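You operate a simulated robot arm through the tools that you are given. There is no shell and no other tool. Be economical: measure what you need, move in short steps, check, and stop when the job is done.

You run a simulated robot arm. Do the job below in one go: nothing can be reset, and whatever is moved stays where it is left.

JOB
Tamp the dough on the blue block round in the steel frame.
Fine: flatten it first, then tamp across that with the tamper turned sideways; squash nothing; put the tamper back. Set down upright: white tamper.

The check looks at the end state, three seconds after you hand in, the way a careful person would. Anything else that was tipped, shoved, dropped, spilled or broken makes it a failure.

ROBOT AND FRAMES
A 6-joint arm with a two-finger parallel gripper, fixed in place. Base frame: the origin is at the foot of the arm, x ahead of it, y to its left, z up; the work surface is at about z = 0.8. Readings come in m, rad, newtons and seconds.
With the tool pointing down near the work surface it reaches from about 0.24 to 0.64 m from the base axis. Its first joint turns from -1.152 to 1.152 rad. Payload 2.7 kg.
Tool frame: the origin (TCP) lies between the finger pads and is the grasp point; the fingertips stand 0.023 m ahead of it; z points along the fingers, y is the line along which they close. Largest opening 0.094 m; finger width 0.038, thickness 0.01; the body of the gripper, 0.054 by 0.096 m, starts 0.039 m behind the TCP.
Orientation is that of the tool frame in the base frame, as a unit quaternion [w, x, y, z]. With the fingers straight down and closing along the base's y, the tool's x points along the base's -x, its y along +y and its z along -z.

CONTROLS
- The arm moves only by the tool drive_tool. Its argument "plan" is one flat list of numbers, 7 for each row, row after row: the closure in counts, from 0 (fully open) to 255 (shut), then the shift along the tool's x, y, z in m, then the turn, a rotation vector about the tool's x, y, z in rad. In form: [gripper, tx, ty, tz, wx, wy, wz, gripper, tx, ty, tz, wx, wy, wz, ...]. A call has 1 to 12 rows; each row shifts and turns the commanded pose from where the row before left it, along the tool's axes as they then stand. Rows are played at 5 a second. More than 0.05 m and 0.15 rad between two rows, or a gripper value outside its range, and nothing of the call is played. A pose out of reach is approached as far as the arm can. The call stops where the force on the tool passes 90 N (or 10 N more than at its start, if that is more) or the arm is blocked; 0.2 s more then pass. The fingers move at their own pace (about 0.045 m/s each) and stop on an object; they squeeze with about 43 N. The grip force told is the motor's: it shows also when the fingers shut on nothing. Time passes only in rows, and 0.2 s behind the last, so rows that do not move let the fingers close. The reply holds the time, the measured pose of the TCP, the force on the tool along the base axes, the opening and the grip force, in the units named above and with some noise, with the torque about the TCP (base axes, N m) and any sound that the robot's microphone picked up.
- Cameras (640 x 400 px; columns grow to the right, rows downward): "scene" is fixed at [0.0632, -0.4207, 1.41]; the picture's right is [0.87, -0.49, 0.00], its down [-0.25, -0.45, -0.86] and it looks along [0.42, 0.75, -0.51] (base axes); focal length 359 px, centre (320, 200). "wrist" rides on the gripper at [0.086, 0.016, -0.075] in the tool frame; the picture's right is [-0.18, 0.98, 0.00], its down [-0.58, -0.11, -0.81] and it looks along [-0.79, -0.15, 0.59] (tool axes); focal length 243 px, centre (320, 200). There is no depth. A picture from a camera that has moved, and an enlarged one, comes with that camera's place and axes in the base frame and with its lens.
- get_image(camera): a new picture of that camera. The clock stands still meanwhile.
- close_up(camera, box): a new picture of the part [left, top, right, bottom] of that camera's present view, enlarged. The clock stands still meanwhile.
- finish_job(): hands the job in; it is judged then, once.

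Go step by step. Nothing tells you positions but the pictures and the camera data: compare them with the known pose of the tool, close in by small moves and look again before you grip or let go. The budget is 120 turns and 84 pictures, counting those below and the enlarged ones. Unless the task says otherwise, let go and move clear before handing in, and close with one line.

The tools are called after "Emit:" as name(argument=value, ...) on one line, values as JSON. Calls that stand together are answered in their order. drive_tool: Moves the arm, as the interface text tells. Its arguments: {"type":"object","properties":{"plan":{"type":"array"}},"required":["plan"]} The other tools are called the same way: get_image (camera) takes a picture; close_up (camera, box) takes an enlarged picture of a part of a camera's view; finish_job () hands the job in.

At the start:

```text
t: 0.0
tcp_pos: [0.2609, 0.199, 1.095]
ee_rot: [0.0, 0.0, 1.0, 0.0]
wrist_force: [0.7, 0.9, 0.3]
ft_torque: [0.01, -0.01, -0.02]
gripper_width: 0.0938
grip_force: 0.0
```

scene: 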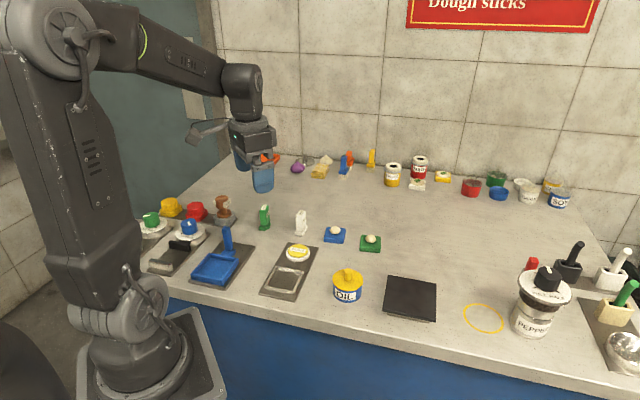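
wrist: 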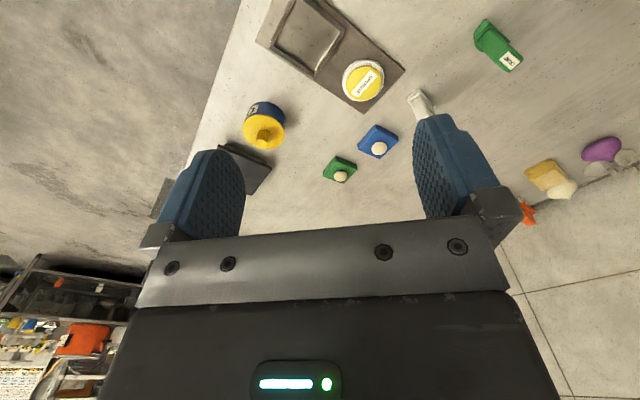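

I see a bench with several blocks carrying small dough balls, a steel tray/frame, and tampers at various places. I'll look closer before planning.

Emit:
close_up(camera="scene", box=[240, 190, 400, 290])

Emit:
close_up(camera="scene", box=[130, 190, 290, 290])

Emit:
close_up(camera="scene", box=[480, 230, 640, 380])

Emit:
close_up(camera="scene", box=[260, 130, 420, 230])

Emit:
close_up(camera="scene", box=[380, 0, 640, 220])

```text
4.00 times, centred on (320, 240) of scene
camera zoom: at [0.0632, -0.4207, 1.41], right [0.87, -0.49, 0.0], down [-0.25, -0.45, -0.86], along [0.42, 0.75, -0.51], focal length 1437 px, centre (320, 40)
```

zoom: 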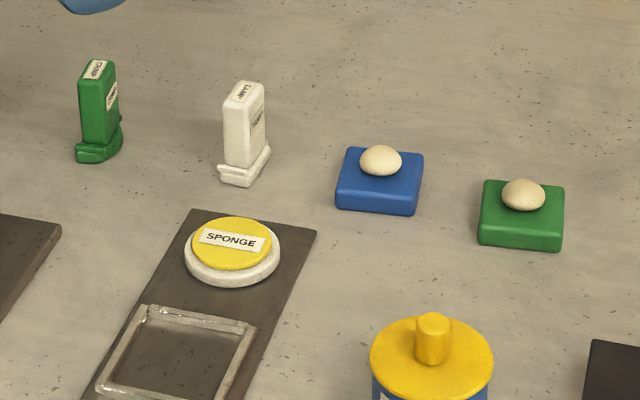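

```text
4.00 times, centred on (210, 240) of scene
camera zoom: at [0.0632, -0.4207, 1.41], right [0.87, -0.49, 0.0], down [-0.25, -0.45, -0.86], along [0.42, 0.75, -0.51], focal length 1437 px, centre (760, 40)
```

zoom: 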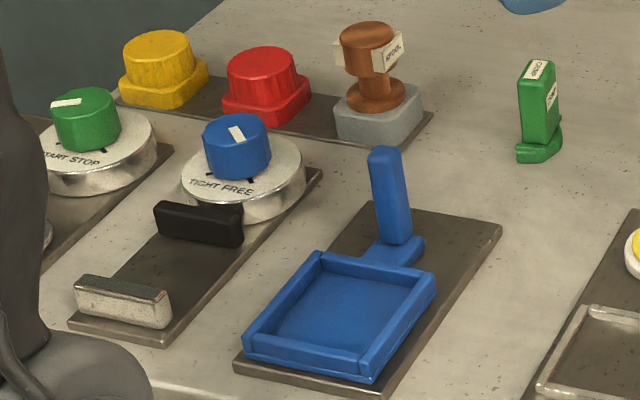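

```text
2.67 times, centred on (560, 305) of scene
camera zoom: at [0.0632, -0.4207, 1.41], right [0.87, -0.49, 0.0], down [-0.25, -0.45, -0.86], along [0.42, 0.75, -0.51], focal length 958 px, centre (-320, -80)
```

zoom: 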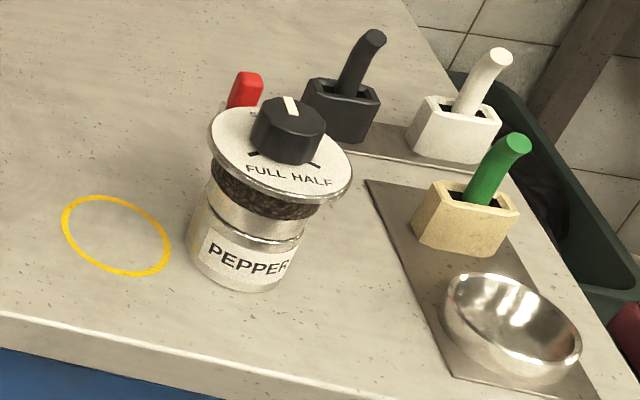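

```text
4.00 times, centred on (340, 180) of scene
camera zoom: at [0.0632, -0.4207, 1.41], right [0.87, -0.49, 0.0], down [-0.25, -0.45, -0.86], along [0.42, 0.75, -0.51], focal length 1437 px, centre (240, 280)
```

zoom: 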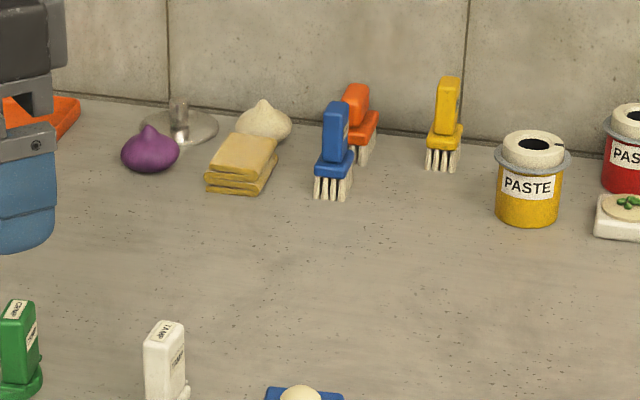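

```text
1.82 times, centred on (510, 110) of scene
camera zoom: at [0.0632, -0.4207, 1.41], right [0.87, -0.49, 0.0], down [-0.25, -0.45, -0.86], along [0.42, 0.75, -0.51], focal length 653 px, centre (-26, 364)
```

zoom: 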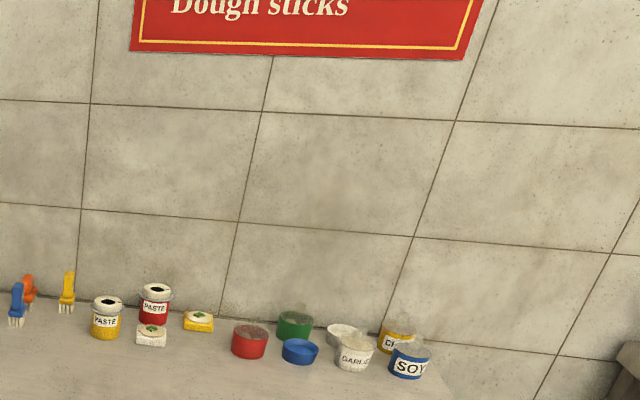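

The tamper labelled "TAMP" is white. Next to the frame is a wet sponge, and the wall sign about dough is cut off. I'll move the arm forward and tilt the wrist up so its camera can read the sign.

Emit:
drive_tool(plan=[0, -0.04, 0, 0, 0, 0, 0, 0, -0.04, 0, 0, 0, 0, 0, 0, -0.03, 0, 0, 0, -0.14, 0, 0, 0, 0, 0, 0, -0.14, 0, 0, 0, 0, 0, 0, -0.14, 0, 0, 0, 0, 0, 0, -0.14, 0, 0, 0, 0, 0, 0, -0.14, 0, 0, 0, 0, 0, 0, -0.14, 0, 0, 0, 0, 0, 0, -0.14, 0, 0, 0, 0, 0, 0, 0, 0])

Emit:
get_image(camera="wrist")

```text
t: 2.2
tcp_pos: [0.371, 0.1995, 1.0935]
ee_rot: [0.47, 0.0, 0.883, 0.0]
wrist_force: [0.6, -0.4, -0.4]
ft_torque: [0.0, 0.03, -0.02]
gripper_width: 0.0939
grip_force: 0.1
```

```text
76 pictures are left
camera wrist: at [0.2616, 0.214, 1.0645], right [0.1, 0.98, 0.15], down [-0.35, -0.11, 0.93], along [0.93, -0.15, 0.33], focal length 243 px, centre (320, 200)
```

wrist: 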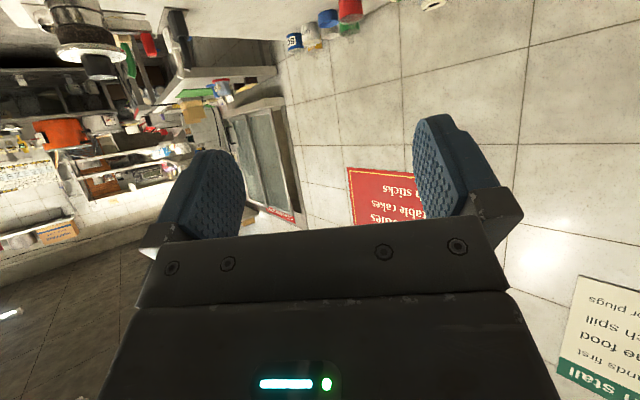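

The sign is only a menu, so the job text is what counts. The blue block, near (0.50, 0.27), looks sized to sit in the steel frame near (0.32, 0.18), and the white tamper is near (0.42, 0.33). I'll bring the tool back to pointing down and look from above.

Emit:
drive_tool(plan=[0, 0, 0, 0, 0, 0.14, 0, 0, 0, 0, 0, 0, 0.14, 0, 0, 0, 0, 0, 0, 0.14, 0, 0, 0, 0, 0, 0, 0.14, 0, 0, 0, 0, 0, 0, 0.14, 0, 0, 0, 0, 0, 0, 0.14, 0, 0, 0, 0, 0, 0, 0.14, 0, 0, 0.04, 0, 0.0, 0, 0, 0, 0, 0.02, 0, 0.04, 0, 0, 0, 0, 0.0, 0, 0.04, 0, 0, 0, 0, 0, 0, 0, 0, 0, 0])

Emit:
get_image(camera="wrist")

Emit:
close_up(camera="scene", box=[250, 200, 350, 300])

```text
t: 4.6
tcp_pos: [0.3112, 0.1974, 1.0141]
ee_rot: [0.0, 0.001, 1.0, 0.0]
wrist_force: [-0.9, 0.4, 0.4]
ft_torque: [0.0, -0.01, 0.03]
gripper_width: 0.0941
grip_force: 0.1
```

```text
75 pictures are left
camera wrist: at [0.2244, 0.214, 1.0892], right [0.18, 0.98, 0.0], down [0.58, -0.11, 0.81], along [0.79, -0.15, -0.59], focal length 243 px, centre (320, 200)
```

wrist: 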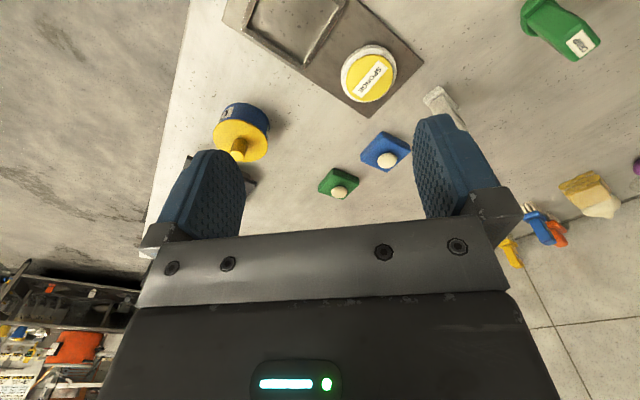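

```text
4.00 times, centred on (300, 250) of scene
camera zoom: at [0.0632, -0.4207, 1.41], right [0.87, -0.49, 0.0], down [-0.25, -0.45, -0.86], along [0.42, 0.75, -0.51], focal length 1437 px, centre (400, 0)
```

zoom: 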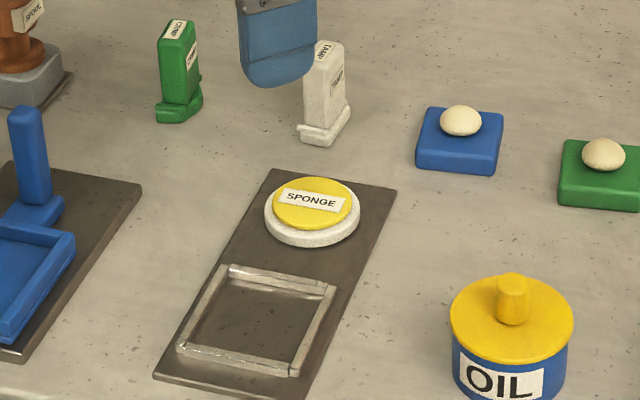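

The frame is centred near (0.303, 0.176) and turned about 45°. I'll measure the block, tamper and frame more exactly.

Emit:
close_up(camera="scene", box=[315, 220, 355, 245])

Emit:
close_up(camera="scene", box=[260, 255, 324, 303])

Emit:
close_up(camera="wrist", box=[220, 0, 480, 200])

```text
16.00 times, centred on (335, 232) of scene
camera zoom: at [0.0632, -0.4207, 1.41], right [0.87, -0.49, 0.0], down [-0.25, -0.45, -0.86], along [0.42, 0.75, -0.51], focal length 5747 px, centre (80, -320)
```

zoom: 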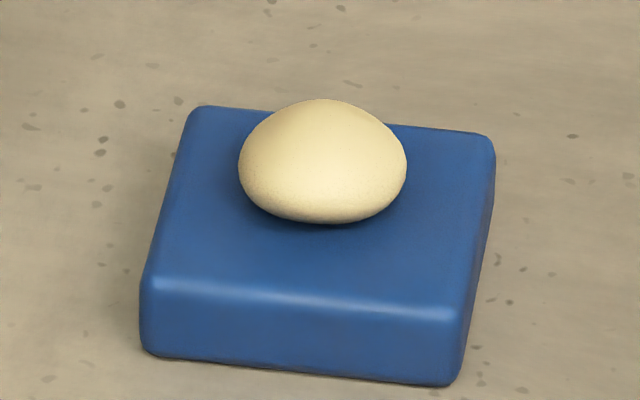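

```text
8.33 times, centred on (292, 279) of scene
camera zoom: at [0.0632, -0.4207, 1.41], right [0.87, -0.49, 0.0], down [-0.25, -0.45, -0.86], along [0.42, 0.75, -0.51], focal length 2993 px, centre (553, -458)
```

zoom: 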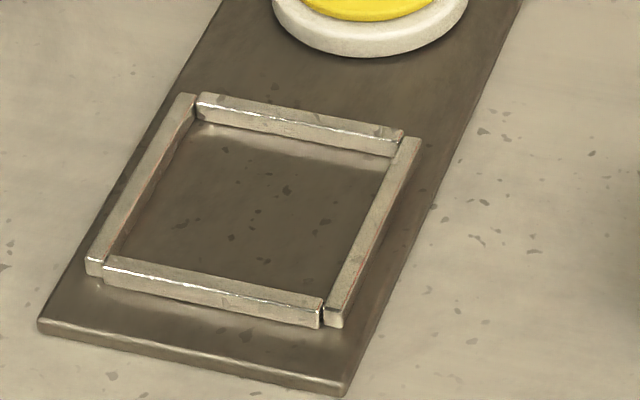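

```text
2.00 times, centred on (350, 100) of wrist
camera zoom: at [0.2244, 0.214, 1.0892], right [0.18, 0.98, 0.0], down [0.58, -0.11, 0.81], along [0.79, -0.15, -0.59], focal length 485 px, centre (260, 400)
```

zoom: 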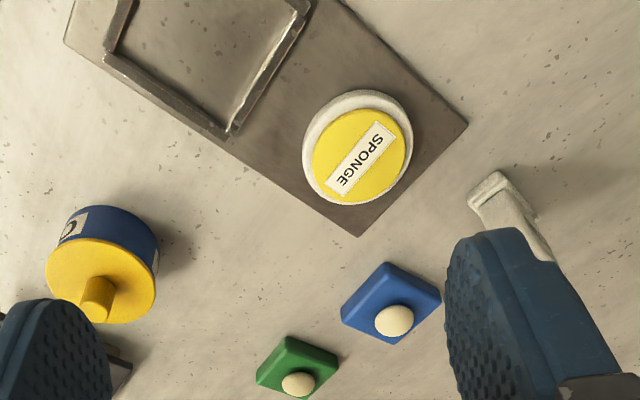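

The block is about 0.0535 m square and 0.015 m high, centred near (0.501, 0.274) and yawed about -39°. The frame opening is about 0.06 m with low rails, so I'll grip the block by its upper part. I'll move above it now.

Emit:
drive_tool(plan=[0, -0.038, 0.0154, 0, 0, 0, 0, 0, -0.038, 0.0154, 0, 0, 0, 0, 0, -0.038, 0.0154, 0, 0, 0, 0, 0, -0.038, 0.0154, 0, 0, 0, 0, 0, -0.038, 0.0154, 0, 0, 0, 0, 0, 0, 0, 0, 0, 0, -0.148, 0, 0, 0, 0, 0, 0, -0.148, 0, 0, 0, 0, 0, 0, -0.148, 0, 0, 0, 0, 0, 0, -0.148, 0, 0, 0, 0, 0, 0, -0.148, 54, 0, 0, 0, 0, 0, -0.148, 54, 0, 0, 0, 0, 0, 0])

Emit:
get_image(camera="wrist")

Emit:
close_up(camera="scene", box=[260, 130, 420, 250])

Emit:
close_up(camera="scene", box=[288, 205, 320, 240])

```text
t: 7.2
tcp_pos: [0.5015, 0.2759, 1.0164]
ee_rot: [0.0, -0.43, 0.903, 0.001]
wrist_force: [-0.4, -0.4, -0.3]
ft_torque: [0.01, -0.06, -0.02]
gripper_width: 0.0742
grip_force: 0.0
```

```text
70 pictures are left
camera wrist: at [0.4347, 0.2176, 1.0906], right [-0.65, 0.76, 0.0], down [0.45, 0.38, 0.81], along [0.61, 0.52, -0.59], focal length 243 px, centre (320, 200)
```

wrist: 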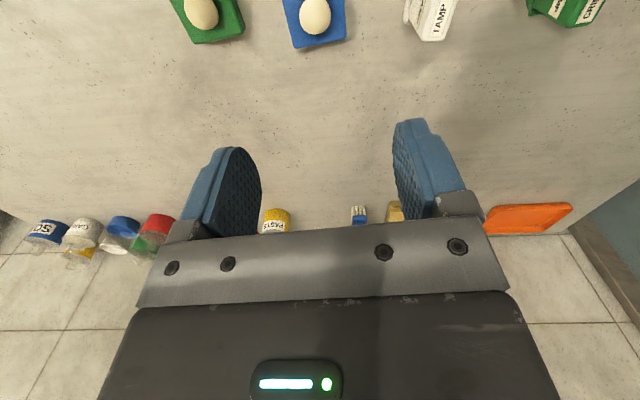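

```text
3.33 times, centred on (340, 190) of scene
camera zoom: at [0.0632, -0.4207, 1.41], right [0.87, -0.49, 0.0], down [-0.25, -0.45, -0.86], along [0.42, 0.75, -0.51], focal length 1197 px, centre (253, 233)
```

zoom: 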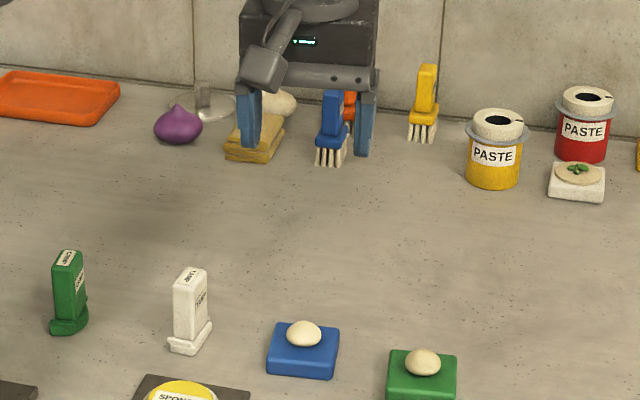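

```text
11.43 times, centred on (304, 222) of scene
camera zoom: at [0.0632, -0.4207, 1.41], right [0.87, -0.49, 0.0], down [-0.25, -0.45, -0.86], along [0.42, 0.75, -0.51], focal length 4105 px, centre (503, -57)
```

zoom: 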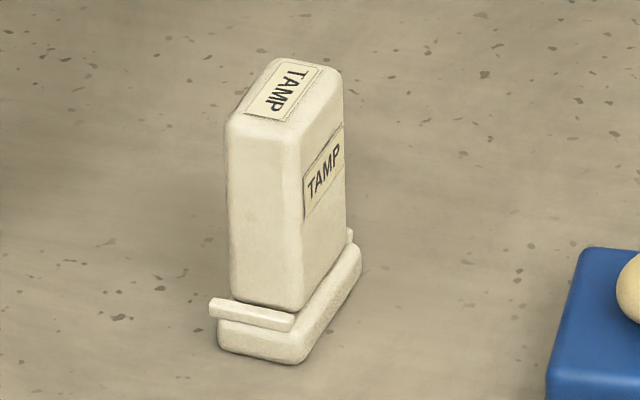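

From the wrist view the block lies about 5–8 mm nearer than my scene estimate. I'll descend partway and refine.

Emit:
drive_tool(plan=[54, 0.004, -0.002, 0.04, 0, 0, 0, 54, 0, 0, 0.04, 0, 0, 0, 54, 0, 0, 0.035, 0, 0, 0, 54, 0, 0, 0, 0, 0, 0])

Emit:
get_image(camera="wrist")

```text
t: 8.2
tcp_pos: [0.5002, 0.273, 0.9005]
ee_rot: [0.001, -0.43, 0.903, -0.001]
wrist_force: [0.0, -0.5, -0.4]
ft_torque: [0.02, 0.02, 0.03]
gripper_width: 0.074
grip_force: 0.1
```

```text
67 pictures are left
camera wrist: at [0.4328, 0.2139, 0.9743], right [-0.65, 0.76, 0.0], down [0.45, 0.38, 0.81], along [0.62, 0.52, -0.59], focal length 243 px, centre (320, 200)
```

wrist: 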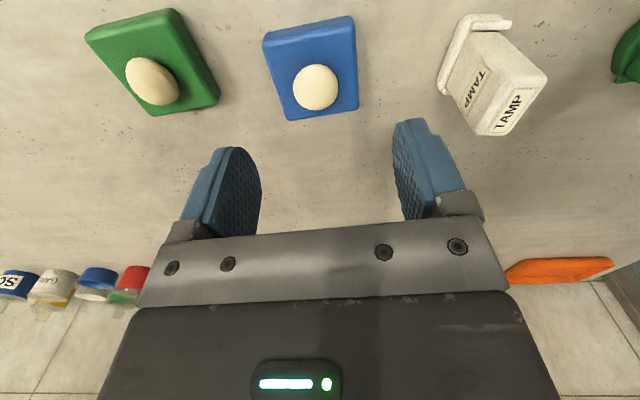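

Refined, the block is at about (0.495, 0.264) with its yaw matching the tool. I'll shift 10 mm back and descend further, then check.

Emit:
drive_tool(plan=[54, 0.0105, -0.001, 0, 0, 0, 0, 54, 0, 0, 0.038, 0, 0, 0, 54, 0, 0, 0, 0, 0, 0])

Emit:
get_image(camera="wrist")

Emit:
close_up(camera="scene", box=[290, 190, 370, 250])

```text
t: 9.0
tcp_pos: [0.4934, 0.263, 0.8631]
ee_rot: [0.0, -0.43, 0.903, 0.0]
wrist_force: [0.3, 0.0, -0.3]
ft_torque: [0.01, -0.02, -0.02]
gripper_width: 0.0741
grip_force: 0.1
```

```text
66 pictures are left
camera wrist: at [0.4269, 0.2044, 0.9372], right [-0.65, 0.76, 0.0], down [0.45, 0.38, 0.81], along [0.62, 0.52, -0.59], focal length 243 px, centre (320, 200)
```

wrist: 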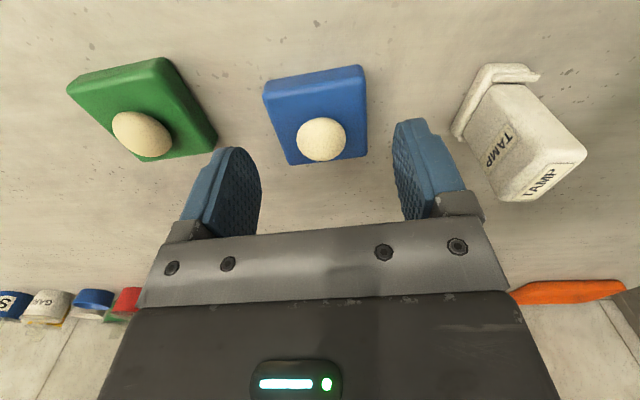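

```text
6.67 times, centred on (330, 220) of scene
camera zoom: at [0.0632, -0.4207, 1.41], right [0.87, -0.49, 0.0], down [-0.25, -0.45, -0.86], along [0.42, 0.75, -0.51], focal length 2395 px, centre (253, 67)
```

zoom: 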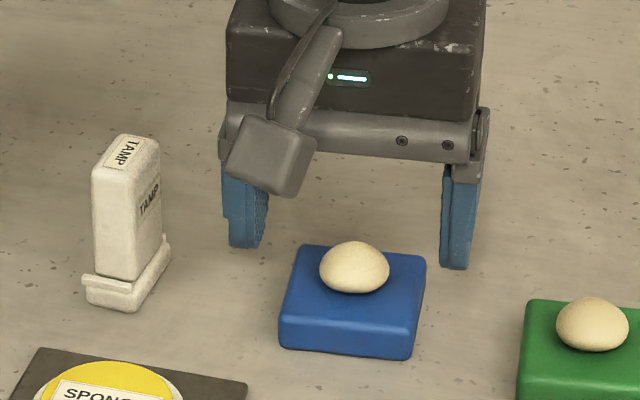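

Aligned within about a millimetre. I'll descend and grip the block's upper edge.

Emit:
drive_tool(plan=[54, 0, 0, 0.016, 0, 0, 0, 54, 0, 0, 0.0155, 0, 0, 0, 54, 0, 0, 0, 0, 0, 0, 130, 0, 0, 0, 0, 0, 0, 130, 0, 0, 0, 0, 0, 0, 130, 0, 0, 0, 0, 0, 0])

Emit:
close_up(camera="scene", box=[290, 190, 370, 250])

Emit:
get_image(camera="wrist")

```text
t: 10.4
tcp_pos: [0.4935, 0.2627, 0.8316]
ee_rot: [-0.001, -0.43, 0.903, -0.001]
wrist_force: [0.5, 0.1, 0.7]
ft_torque: [-0.01, 0.0, 0.01]
gripper_width: 0.055
grip_force: 43.1
```

```text
6.67 times, centred on (330, 220) of scene
camera zoom: at [0.0632, -0.4207, 1.41], right [0.87, -0.49, 0.0], down [-0.25, -0.45, -0.86], along [0.42, 0.75, -0.51], focal length 2395 px, centre (253, 67)
```

zoom: 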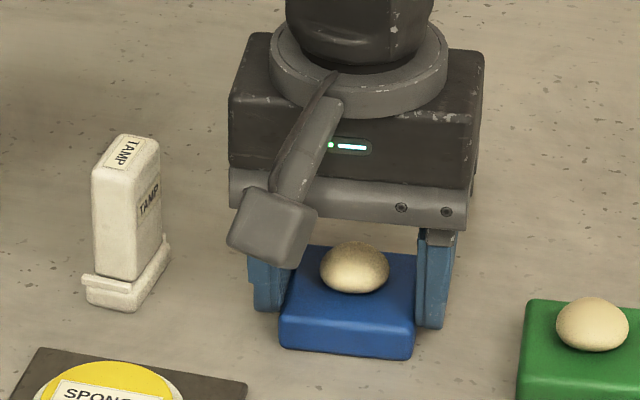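

```text
63 pictures are left
camera wrist: at [0.4275, 0.2039, 0.9063], right [-0.65, 0.76, 0.0], down [0.45, 0.38, 0.81], along [0.62, 0.52, -0.59], focal length 243 px, centre (320, 200)
```

wrist: 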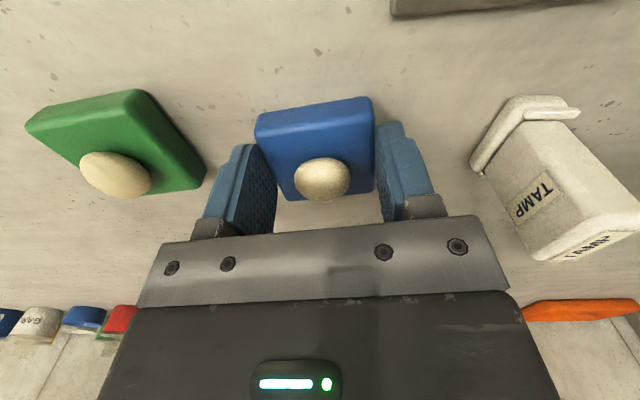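

Gripped at 0.055 m. I'll lift the block and carry it over to the frame area.

Emit:
drive_tool(plan=[130, 0, 0, -0.02, 0, 0, 0, 130, 0, 0, -0.03, 0, 0, 0, 130, 0, 0, -0.03, 0, 0, 0, 130, 0.0323, 0.016, 0, 0, 0, 0.016, 130, 0.0323, 0.016, 0, 0, 0, 0.016, 130, 0.0323, 0.016, 0, 0, 0, 0.016, 130, 0.0323, 0.016, 0, 0, 0, 0.016, 130, 0.0323, 0.016, 0, 0, 0, 0.016, 130, 0.0323, 0.016, 0, 0, 0, 0.016, 130, 0, 0, 0, 0, 0, 0])

Emit:
get_image(camera="wrist")

Emit:
close_up(camera="scene", box=[240, 210, 340, 310])

```text
t: 12.6
tcp_pos: [0.2944, 0.1815, 0.9118]
ee_rot: [0.0, -0.385, 0.923, 0.001]
wrist_force: [0.0, 0.0, -0.9]
ft_torque: [-0.02, -0.02, 0.0]
gripper_width: 0.055
grip_force: 43.1
```

```text
62 pictures are left
camera wrist: at [0.2231, 0.1302, 0.9874], right [-0.57, 0.82, 0.0], down [0.49, 0.34, 0.81], along [0.66, 0.46, -0.59], focal length 243 px, centre (320, 200)
```

wrist: 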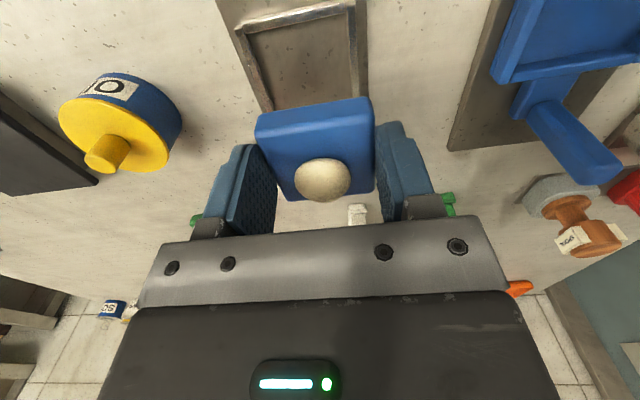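

```text
4.00 times, centred on (290, 260) of scene
camera zoom: at [0.0632, -0.4207, 1.41], right [0.87, -0.49, 0.0], down [-0.25, -0.45, -0.86], along [0.42, 0.75, -0.51], focal length 1437 px, centre (440, -40)
```

zoom: 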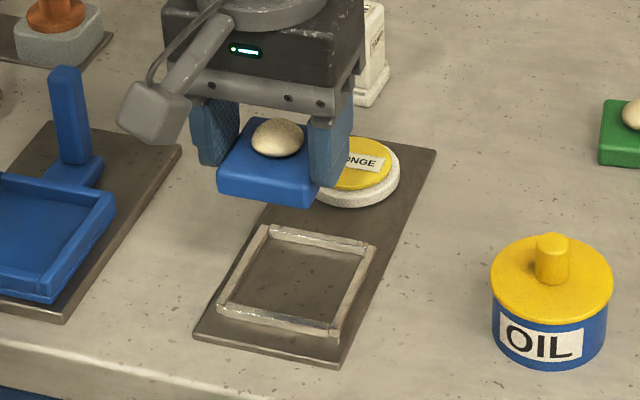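

I'll zoom in on the frame in the wrist view for an accurate position.

Emit:
close_up(camera="wrist", box=[200, 0, 392, 120])

```text
3.33 times, centred on (296, 60) of wrist
camera zoom: at [0.2231, 0.1302, 0.9874], right [-0.57, 0.82, 0.0], down [0.49, 0.34, 0.81], along [0.66, 0.46, -0.59], focal length 809 px, centre (400, 667)
```

zoom: 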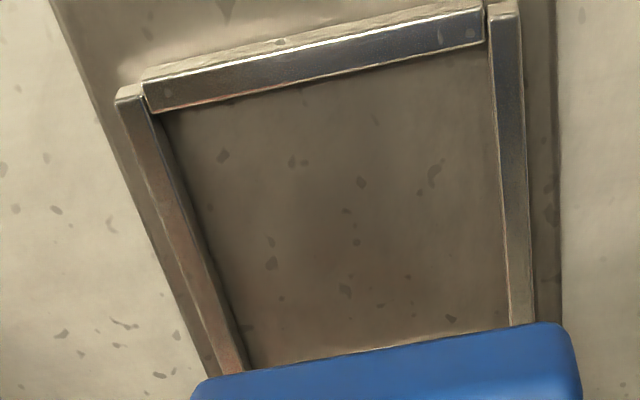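

The frame's yaw matches within 1°, and the block needs to move about 10 mm sideways. I'll adjust, lower it to just above the rails and check.

Emit:
drive_tool(plan=[130, 0.002, -0.0105, 0, 0, 0, 0.012, 130, 0, 0, 0.025, 0, 0, 0, 130, 0, 0, 0.03, 0, 0, 0, 130, 0, 0, 0, 0, 0, 0])

Emit:
close_up(camera="wrist", box=[200, 30, 440, 210])

Emit:
close_up(camera="scene", box=[255, 240, 327, 300])

```text
t: 13.6
tcp_pos: [0.3017, 0.1741, 0.857]
ee_rot: [0.001, -0.38, 0.925, 0.0]
wrist_force: [0.1, 0.3, -0.3]
ft_torque: [0.01, 0.0, 0.01]
gripper_width: 0.0548
grip_force: 43.1
```

```text
2.22 times, centred on (320, 120) of wrist
camera zoom: at [0.2289, 0.1226, 0.9312], right [-0.56, 0.83, 0.0], down [0.49, 0.33, 0.81], along [0.67, 0.45, -0.59], focal length 539 px, centre (320, 378)
```

zoom: 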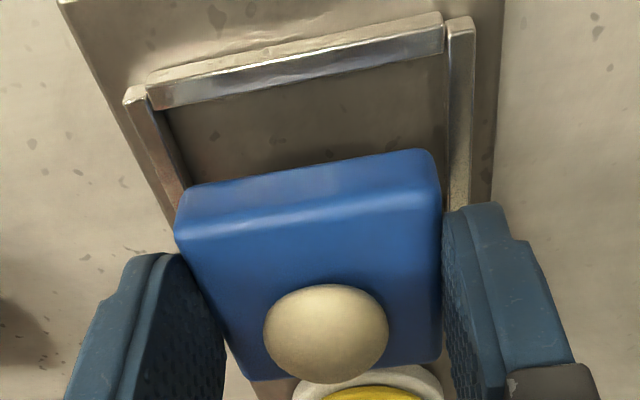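

```text
6.67 times, centred on (291, 270) of scene
camera zoom: at [0.0632, -0.4207, 1.41], right [0.87, -0.49, 0.0], down [-0.25, -0.45, -0.86], along [0.42, 0.75, -0.51], focal length 2395 px, centre (513, -267)
```

zoom: 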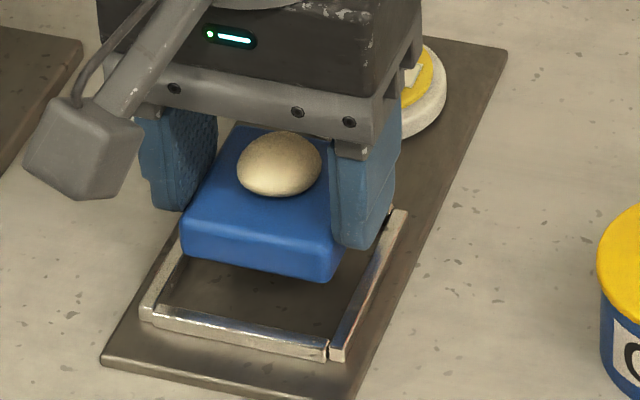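

Laterally the block is nearly centred, but it sits about 5 mm too far toward the sponge. I'll correct that and lower it to just above the rails.

Emit:
drive_tool(plan=[130, 0.005, 0.001, 0, 0, 0, 0, 130, 0, 0, 0.012, 0, 0, 0, 130, 0, 0, 0, 0, 0, 0])

Emit:
close_up(camera="wrist", box=[200, 30, 440, 210])

Emit:
close_up(camera="scene", box=[255, 240, 327, 300])

```text
t: 14.4
tcp_pos: [0.2966, 0.1692, 0.8453]
ee_rot: [0.0, -0.38, 0.925, 0.0]
wrist_force: [0.5, -0.3, -0.4]
ft_torque: [0.01, 0.01, -0.01]
gripper_width: 0.0548
grip_force: 43.2
```

```text
2.22 times, centred on (320, 120) of wrist
camera zoom: at [0.2238, 0.1189, 0.919], right [-0.56, 0.83, 0.0], down [0.49, 0.33, 0.81], along [0.67, 0.45, -0.59], focal length 539 px, centre (320, 378)
```

zoom: 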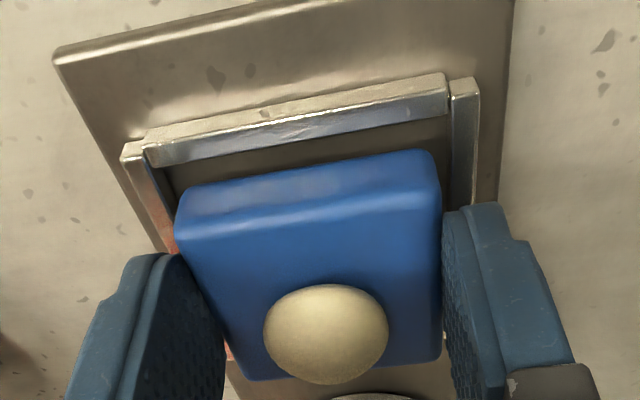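

```text
6.67 times, centred on (291, 270) of scene
camera zoom: at [0.0632, -0.4207, 1.41], right [0.87, -0.49, 0.0], down [-0.25, -0.45, -0.86], along [0.42, 0.75, -0.51], focal length 2395 px, centre (513, -267)
```

zoom: 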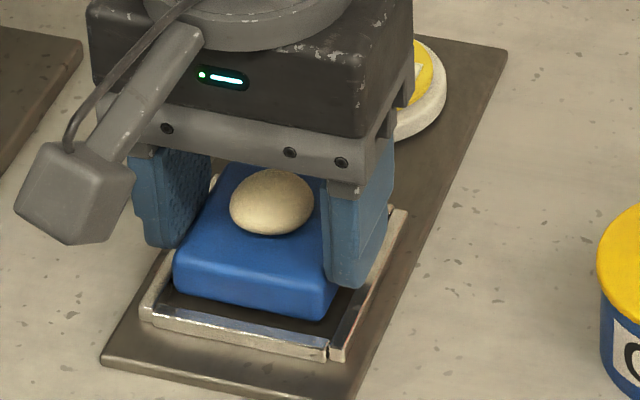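

Gaps look even on all sides. I'll lower it into the frame.

Emit:
drive_tool(plan=[130, 0, 0.0005, 0.005, 0, 0, 0, 130, 0, 0, 0.004, 0, 0, 0, 130, 0, 0, 0, 0, 0, 0])

Emit:
close_up(camera="scene", box=[255, 240, 327, 300])

Emit:
close_up(camera="wrist", box=[200, 30, 440, 210])

```text
t: 15.2
tcp_pos: [0.2959, 0.1706, 0.8348]
ee_rot: [0.002, -0.38, 0.925, 0.001]
wrist_force: [-5.9, -3.3, 34.5]
ft_torque: [-0.06, 0.15, 0.01]
gripper_width: 0.0551
grip_force: 42.5
```

```text
6.67 times, centred on (291, 270) of scene
camera zoom: at [0.0628, -0.421, 1.4099], right [0.87, -0.49, 0.0], down [-0.25, -0.45, -0.86], along [0.42, 0.75, -0.51], focal length 2395 px, centre (513, -267)
```

zoom: 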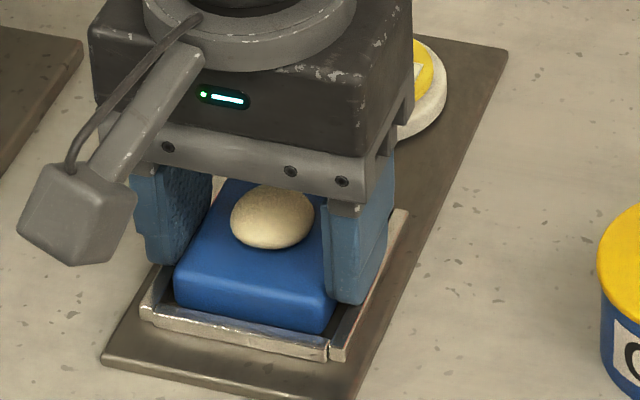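

```text
2.22 times, centred on (320, 120) of wrist
camera zoom: at [0.2236, 0.1193, 0.9105], right [-0.56, 0.83, 0.0], down [0.49, 0.33, 0.81], along [0.67, 0.45, -0.59], focal length 539 px, centre (320, 378)
```

zoom: 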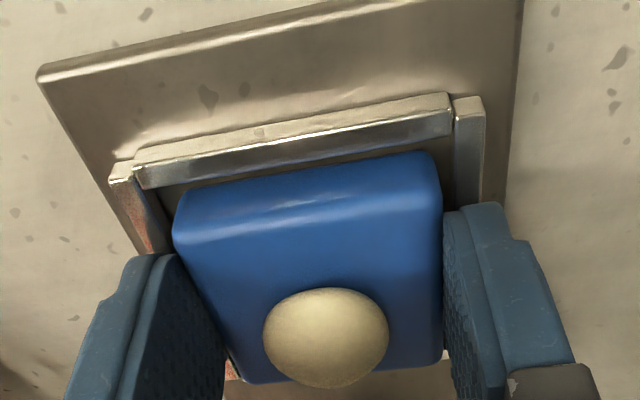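

There is contact at 34 N with a sideways push toward the front, so the back edge may be riding on the back rail. I'll lift slightly, shift 2.5 mm toward the front and lower again.

Emit:
drive_tool(plan=[130, 0, 0, -0.004, 0, 0, 0, 130, 0.0025, 0, 0, 0, 0, 0, 130, 0, 0, 0.002, 0, 0, 0, 130, 0, 0, 0, 0, 0, 0])

Emit:
close_up(camera="scene", box=[255, 240, 327, 300])

```text
t: 16.2
tcp_pos: [0.2932, 0.1679, 0.8376]
ee_rot: [0.001, -0.38, 0.925, 0.001]
wrist_force: [2.2, 2.2, -0.3]
ft_torque: [0.03, -0.06, 0.07]
gripper_width: 0.0547
grip_force: 42.0
```

```text
6.67 times, centred on (291, 270) of scene
camera zoom: at [0.0633, -0.4207, 1.41], right [0.87, -0.49, 0.0], down [-0.25, -0.45, -0.86], along [0.42, 0.75, -0.51], focal length 2395 px, centre (513, -267)
```

zoom: 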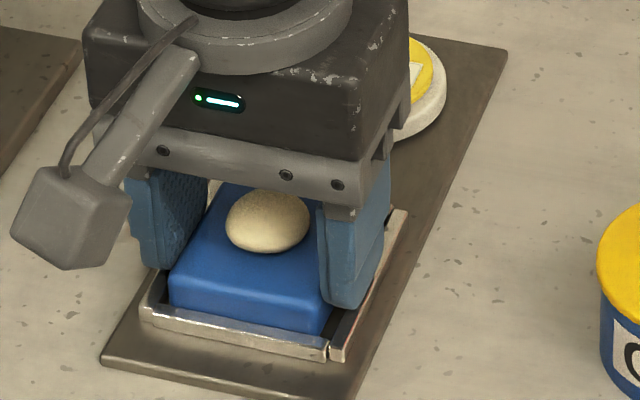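

It is now lightly touching the front rail, so the slack is small. I'll split the difference and lower it.

Emit:
drive_tool(plan=[130, -0.0012, -0.001, 0, 0, 0, 0, 130, 0, 0, 0.002, 0, 0, 0, 130, 0, 0, 0, 0, 0, 0])

Emit:
close_up(camera="wrist", box=[200, 30, 440, 210])

```text
t: 17.0
tcp_pos: [0.2956, 0.1686, 0.8377]
ee_rot: [0.0, -0.381, 0.925, -0.001]
wrist_force: [-13.0, -4.0, 47.0]
ft_torque: [0.02, 0.38, -0.02]
gripper_width: 0.0553
grip_force: 43.3
```

```text
2.22 times, centred on (320, 120) of wrist
camera zoom: at [0.2225, 0.1174, 0.9106], right [-0.56, 0.83, 0.0], down [0.49, 0.33, 0.81], along [0.67, 0.45, -0.59], focal length 539 px, centre (320, 378)
```

zoom: 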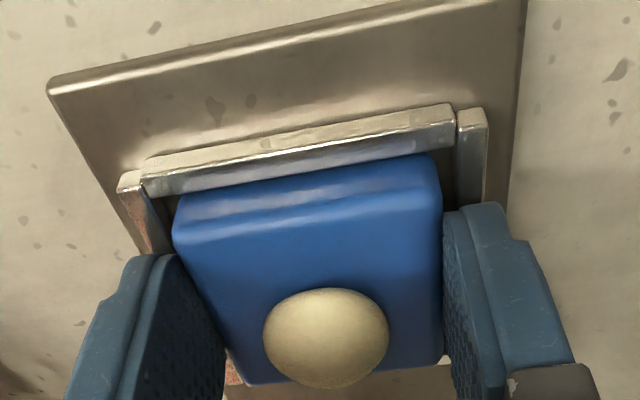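

Contact now comes higher, which suggests the back edge is on the back rail. I'll look at the back rail region.

Emit:
close_up(camera="wrist", box=[280, 150, 410, 225])

Emit:
close_up(camera="scene", box=[265, 250, 317, 295])

```text
4.92 times, centred on (345, 188) of wrist
camera zoom: at [0.2225, 0.1174, 0.9106], right [-0.56, 0.83, 0.0], down [0.49, 0.33, 0.81], along [0.67, 0.45, -0.59], focal length 1194 px, centre (197, 262)
```

zoom: 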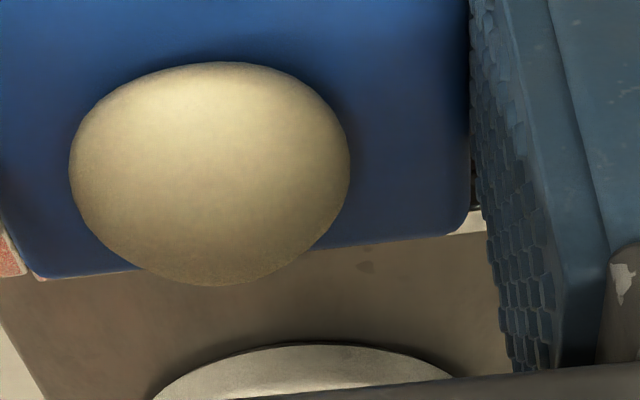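

```text
8.89 times, centred on (291, 272) of scene
camera zoom: at [0.0625, -0.4211, 1.4099], right [0.87, -0.49, 0.0], down [-0.25, -0.45, -0.86], along [0.42, 0.75, -0.51], focal length 3193 px, centre (578, -444)
```

zoom: 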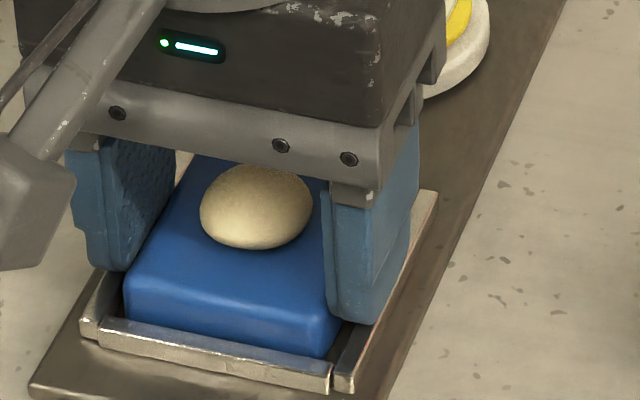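

The contact height fits the block's bottom resting on the plate (about z 0.805), inside the rails. I'll ease off the pressure and open slightly, then check how it sits.

Emit:
drive_tool(plan=[130, 0.0006, 0, -0.002, 0, 0, 0, 130, 0, 0, 0, 0, 0, 0, 80, 0, 0, 0, 0, 0, 0, 80, 0, 0, 0, 0, 0, 0, 80, 0, 0, 0, 0, 0, 0])

Emit:
close_up(camera="scene", box=[265, 250, 317, 295])

Emit:
close_up(camera="wrist", box=[200, 30, 440, 210])

```text
t: 18.2
tcp_pos: [0.2947, 0.1688, 0.8374]
ee_rot: [0.0, -0.381, 0.925, 0.0]
wrist_force: [0.2, 0.6, -0.1]
ft_torque: [0.0, 0.01, 0.01]
gripper_width: 0.0645
grip_force: 0.1
```

```text
8.89 times, centred on (291, 272) of scene
camera zoom: at [0.0632, -0.4207, 1.41], right [0.87, -0.49, 0.0], down [-0.25, -0.45, -0.86], along [0.42, 0.75, -0.51], focal length 3193 px, centre (578, -444)
```

zoom: 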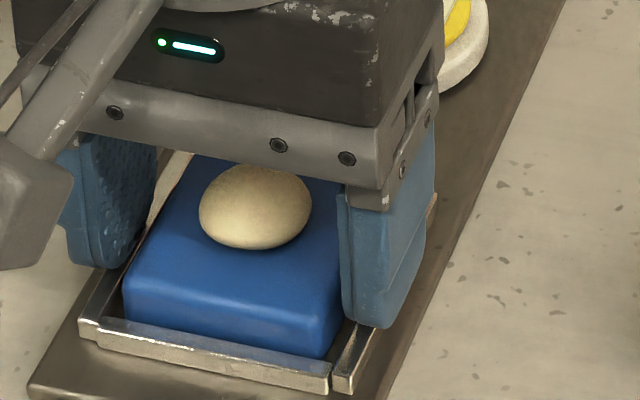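

```text
2.22 times, centred on (320, 120) of wrist
camera zoom: at [0.2222, 0.117, 0.9114], right [-0.56, 0.83, 0.0], down [0.49, 0.33, 0.81], along [0.67, 0.45, -0.59], focal length 539 px, centre (320, 378)
```

zoom: 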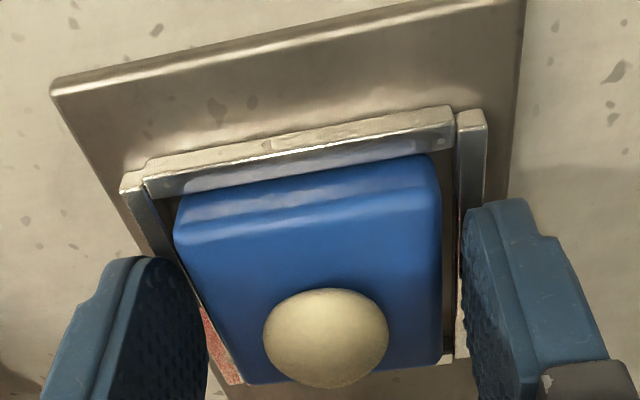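

The block was released without jumping. I'll lift straight up and inspect how it sits.

Emit:
drive_tool(plan=[70, 0, 0, -0.02, 0, 0, 0, 70, 0, 0, -0.04, 0, 0, 0, 70, 0, 0, -0.04, 0, 0, 0, 70, 0.0, 0, -0.04, 0, 0, 0, 70, 0.0, 0, 0, 0, 0, 0])

Emit:
close_up(camera="scene", box=[265, 250, 317, 295])

Emit:
close_up(camera="wrist", box=[200, 0, 440, 180])

```text
t: 19.4
tcp_pos: [0.2955, 0.1688, 0.9771]
ee_rot: [0.0, -0.38, 0.925, 0.0]
wrist_force: [-0.6, 0.5, -1.0]
ft_torque: [0.02, 0.0, -0.01]
gripper_width: 0.0681
grip_force: 0.1
```

```text
8.89 times, centred on (291, 272) of scene
camera zoom: at [0.0632, -0.4207, 1.41], right [0.87, -0.49, 0.0], down [-0.25, -0.45, -0.86], along [0.42, 0.75, -0.51], focal length 3193 px, centre (578, -444)
```

zoom: 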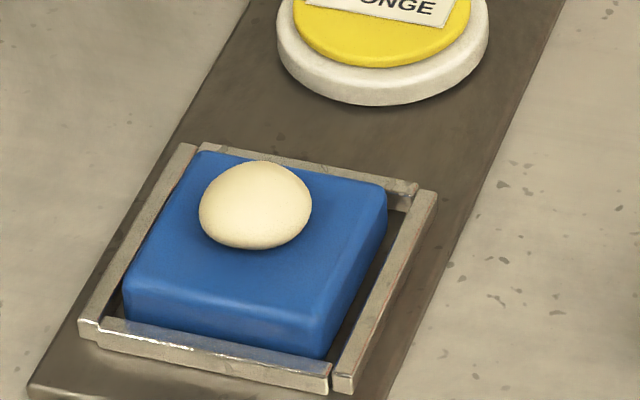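

```text
2.22 times, centred on (320, 90) of wrist
camera zoom: at [0.2225, 0.1183, 1.0519], right [-0.56, 0.83, 0.0], down [0.49, 0.33, 0.81], along [0.67, 0.45, -0.59], focal length 539 px, centre (320, 444)
```

zoom: 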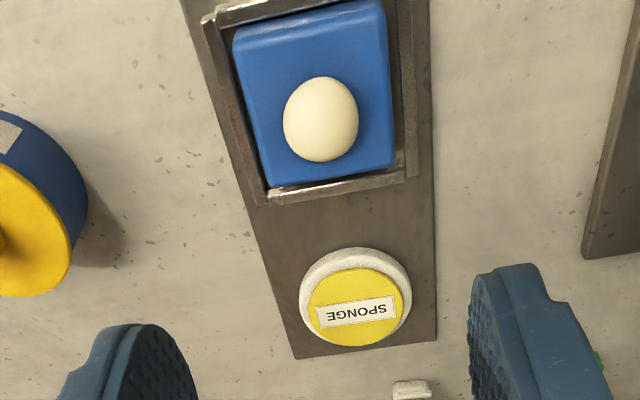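

The block sits flat in the frame with rails all around. Next is the white tamper, with a foot of about 0.02 × 0.04 m and a height of about 0.068 m, near (0.422, 0.331). I'll move above it.

Emit:
drive_tool(plan=[70, -0.0408, 0.0053, 0, 0, 0, 0, 70, -0.0408, 0.0053, 0, 0, 0, 0, 70, -0.0408, 0.0053, 0, 0, 0, 0, 70, -0.0408, 0.0053, 0, 0, 0, 0, 70, -0.0388, 0.0053, 0, 0, 0, 0, 70, 0, 0, 0, 0, 0, 0])

Emit:
get_image(camera="wrist")

Emit:
close_up(camera="wrist", box=[270, 0, 390, 100])

```text
t: 20.8
tcp_pos: [0.4186, 0.3314, 0.9772]
ee_rot: [0.0, -0.381, 0.925, 0.0]
wrist_force: [0.3, 0.9, -0.1]
ft_torque: [-0.02, -0.03, 0.02]
gripper_width: 0.0682
grip_force: 0.1
```

```text
45 pictures are left
camera wrist: at [0.3465, 0.2803, 1.052], right [-0.56, 0.83, 0.0], down [0.49, 0.33, 0.81], along [0.67, 0.45, -0.59], focal length 243 px, centre (320, 200)
```

wrist: 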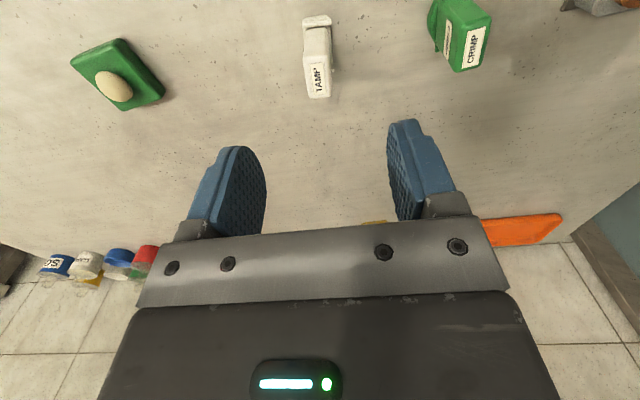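

```text
4.00 times, centred on (330, 50) of wrist
camera zoom: at [0.3465, 0.2803, 1.052], right [-0.56, 0.83, 0.0], down [0.49, 0.33, 0.81], along [0.67, 0.45, -0.59], focal length 970 px, centre (280, 800)
```

zoom: 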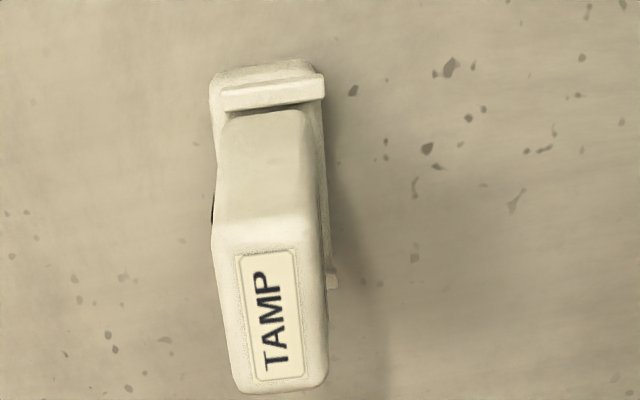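

The tamper sits about 6.5 mm ahead of the TCP and 3 mm to the side, turned about 0.1 rad relative to the tool. I'll align and descend to just above it.

Emit:
drive_tool(plan=[70, -0.0065, -0.0028, 0.02, 0, 0, 0, 70, 0, 0, 0.03, 0, 0, 0.1, 70, 0, 0, 0.026, 0, 0, 0, 70, 0, 0, 0, 0, 0, 0])

Emit:
close_up(camera="wrist", box=[200, 40, 440, 220])

Emit:
close_up(camera="scene", box=[270, 185, 342, 245])

```text
t: 21.8
tcp_pos: [0.4261, 0.3296, 0.9007]
ee_rot: [0.0, -0.333, 0.943, 0.0]
wrist_force: [0.4, 0.1, -0.3]
ft_torque: [0.0, 0.0, 0.0]
gripper_width: 0.0683
grip_force: 0.2
```

```text
2.22 times, centred on (320, 130) of wrist
camera zoom: at [0.3494, 0.2873, 0.976], right [-0.47, 0.88, 0.0], down [0.52, 0.28, 0.81], along [0.71, 0.38, -0.59], focal length 539 px, centre (320, 356)
```

zoom: 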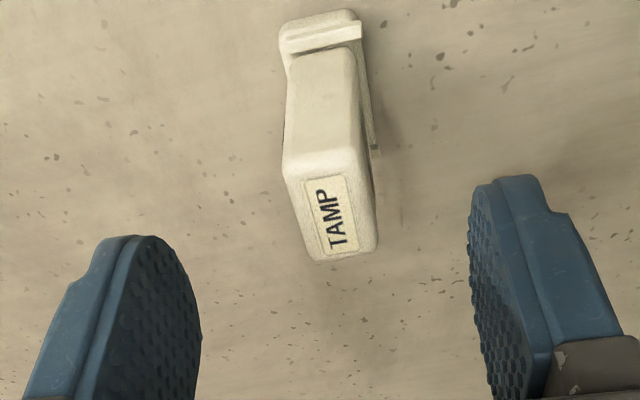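

```text
6.67 times, centred on (306, 215) of scene
camera zoom: at [0.0632, -0.4207, 1.41], right [0.87, -0.49, 0.0], down [-0.25, -0.45, -0.86], along [0.42, 0.75, -0.51], focal length 2395 px, centre (413, 100)
```

zoom: 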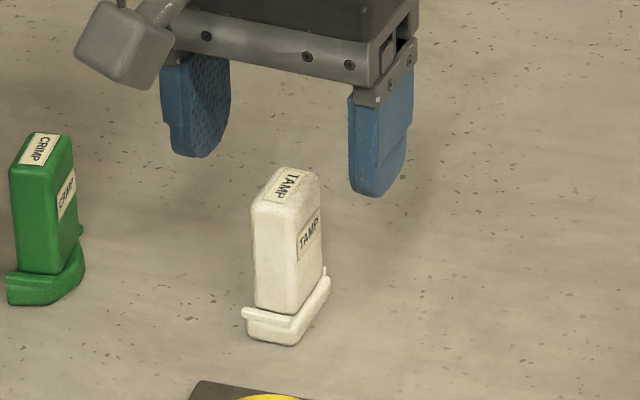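

Small corrections remain: 3 mm sideways and 0.04 rad back. Then I'll descend to z≈0.846 and grip the handle.

Emit:
drive_tool(plan=[70, 0, 0.003, 0, 0, 0, -0.04, 70, 0, 0, 0.03, 0, 0, 0, 70, 0, 0, 0.0247, 0, 0, 0, 70, 0, 0, 0, 0, 0, 0])

Emit:
close_up(camera="wrist", box=[200, 60, 440, 240])

Emit:
close_up(camera="scene", box=[270, 185, 342, 245])

```text
t: 22.8
tcp_pos: [0.4228, 0.3322, 0.8455]
ee_rot: [0.0, -0.352, 0.936, 0.0]
wrist_force: [-0.1, 0.0, 1.0]
ft_torque: [-0.01, 0.0, 0.0]
gripper_width: 0.0683
grip_force: 0.0
```

```text
2.22 times, centred on (320, 150) of wrist
camera zoom: at [0.3487, 0.2862, 0.9199], right [-0.51, 0.86, 0.0], down [0.51, 0.3, 0.81], along [0.69, 0.41, -0.59], focal length 539 px, centre (320, 311)
```

zoom: 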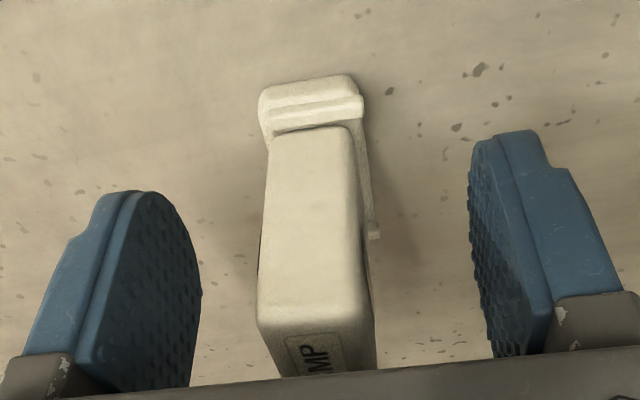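

```text
6.67 times, centred on (306, 215) of scene
camera zoom: at [0.0632, -0.4207, 1.41], right [0.87, -0.49, 0.0], down [-0.25, -0.45, -0.86], along [0.42, 0.75, -0.51], focal length 2395 px, centre (413, 100)
```

zoom: 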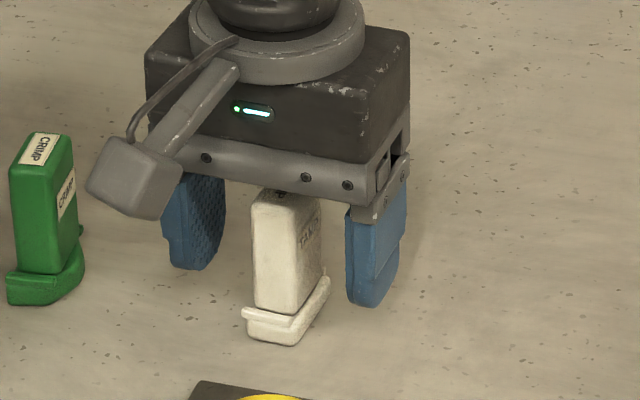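

Centred well. I'll close on the handle.

Emit:
drive_tool(plan=[215, 0, 0, 0, 0, 0, 0, 215, 0, 0, 0, 0, 0, 0, 215, 0, 0, 0, 0, 0, 0, 215, 0, 0, 0, 0, 0, 0])

```text
t: 23.8
tcp_pos: [0.4252, 0.3315, 0.8457]
ee_rot: [0.0, -0.352, 0.936, 0.001]
wrist_force: [0.8, -0.3, 0.2]
ft_torque: [0.0, 0.01, -0.01]
gripper_width: 0.0194
grip_force: 43.2
```

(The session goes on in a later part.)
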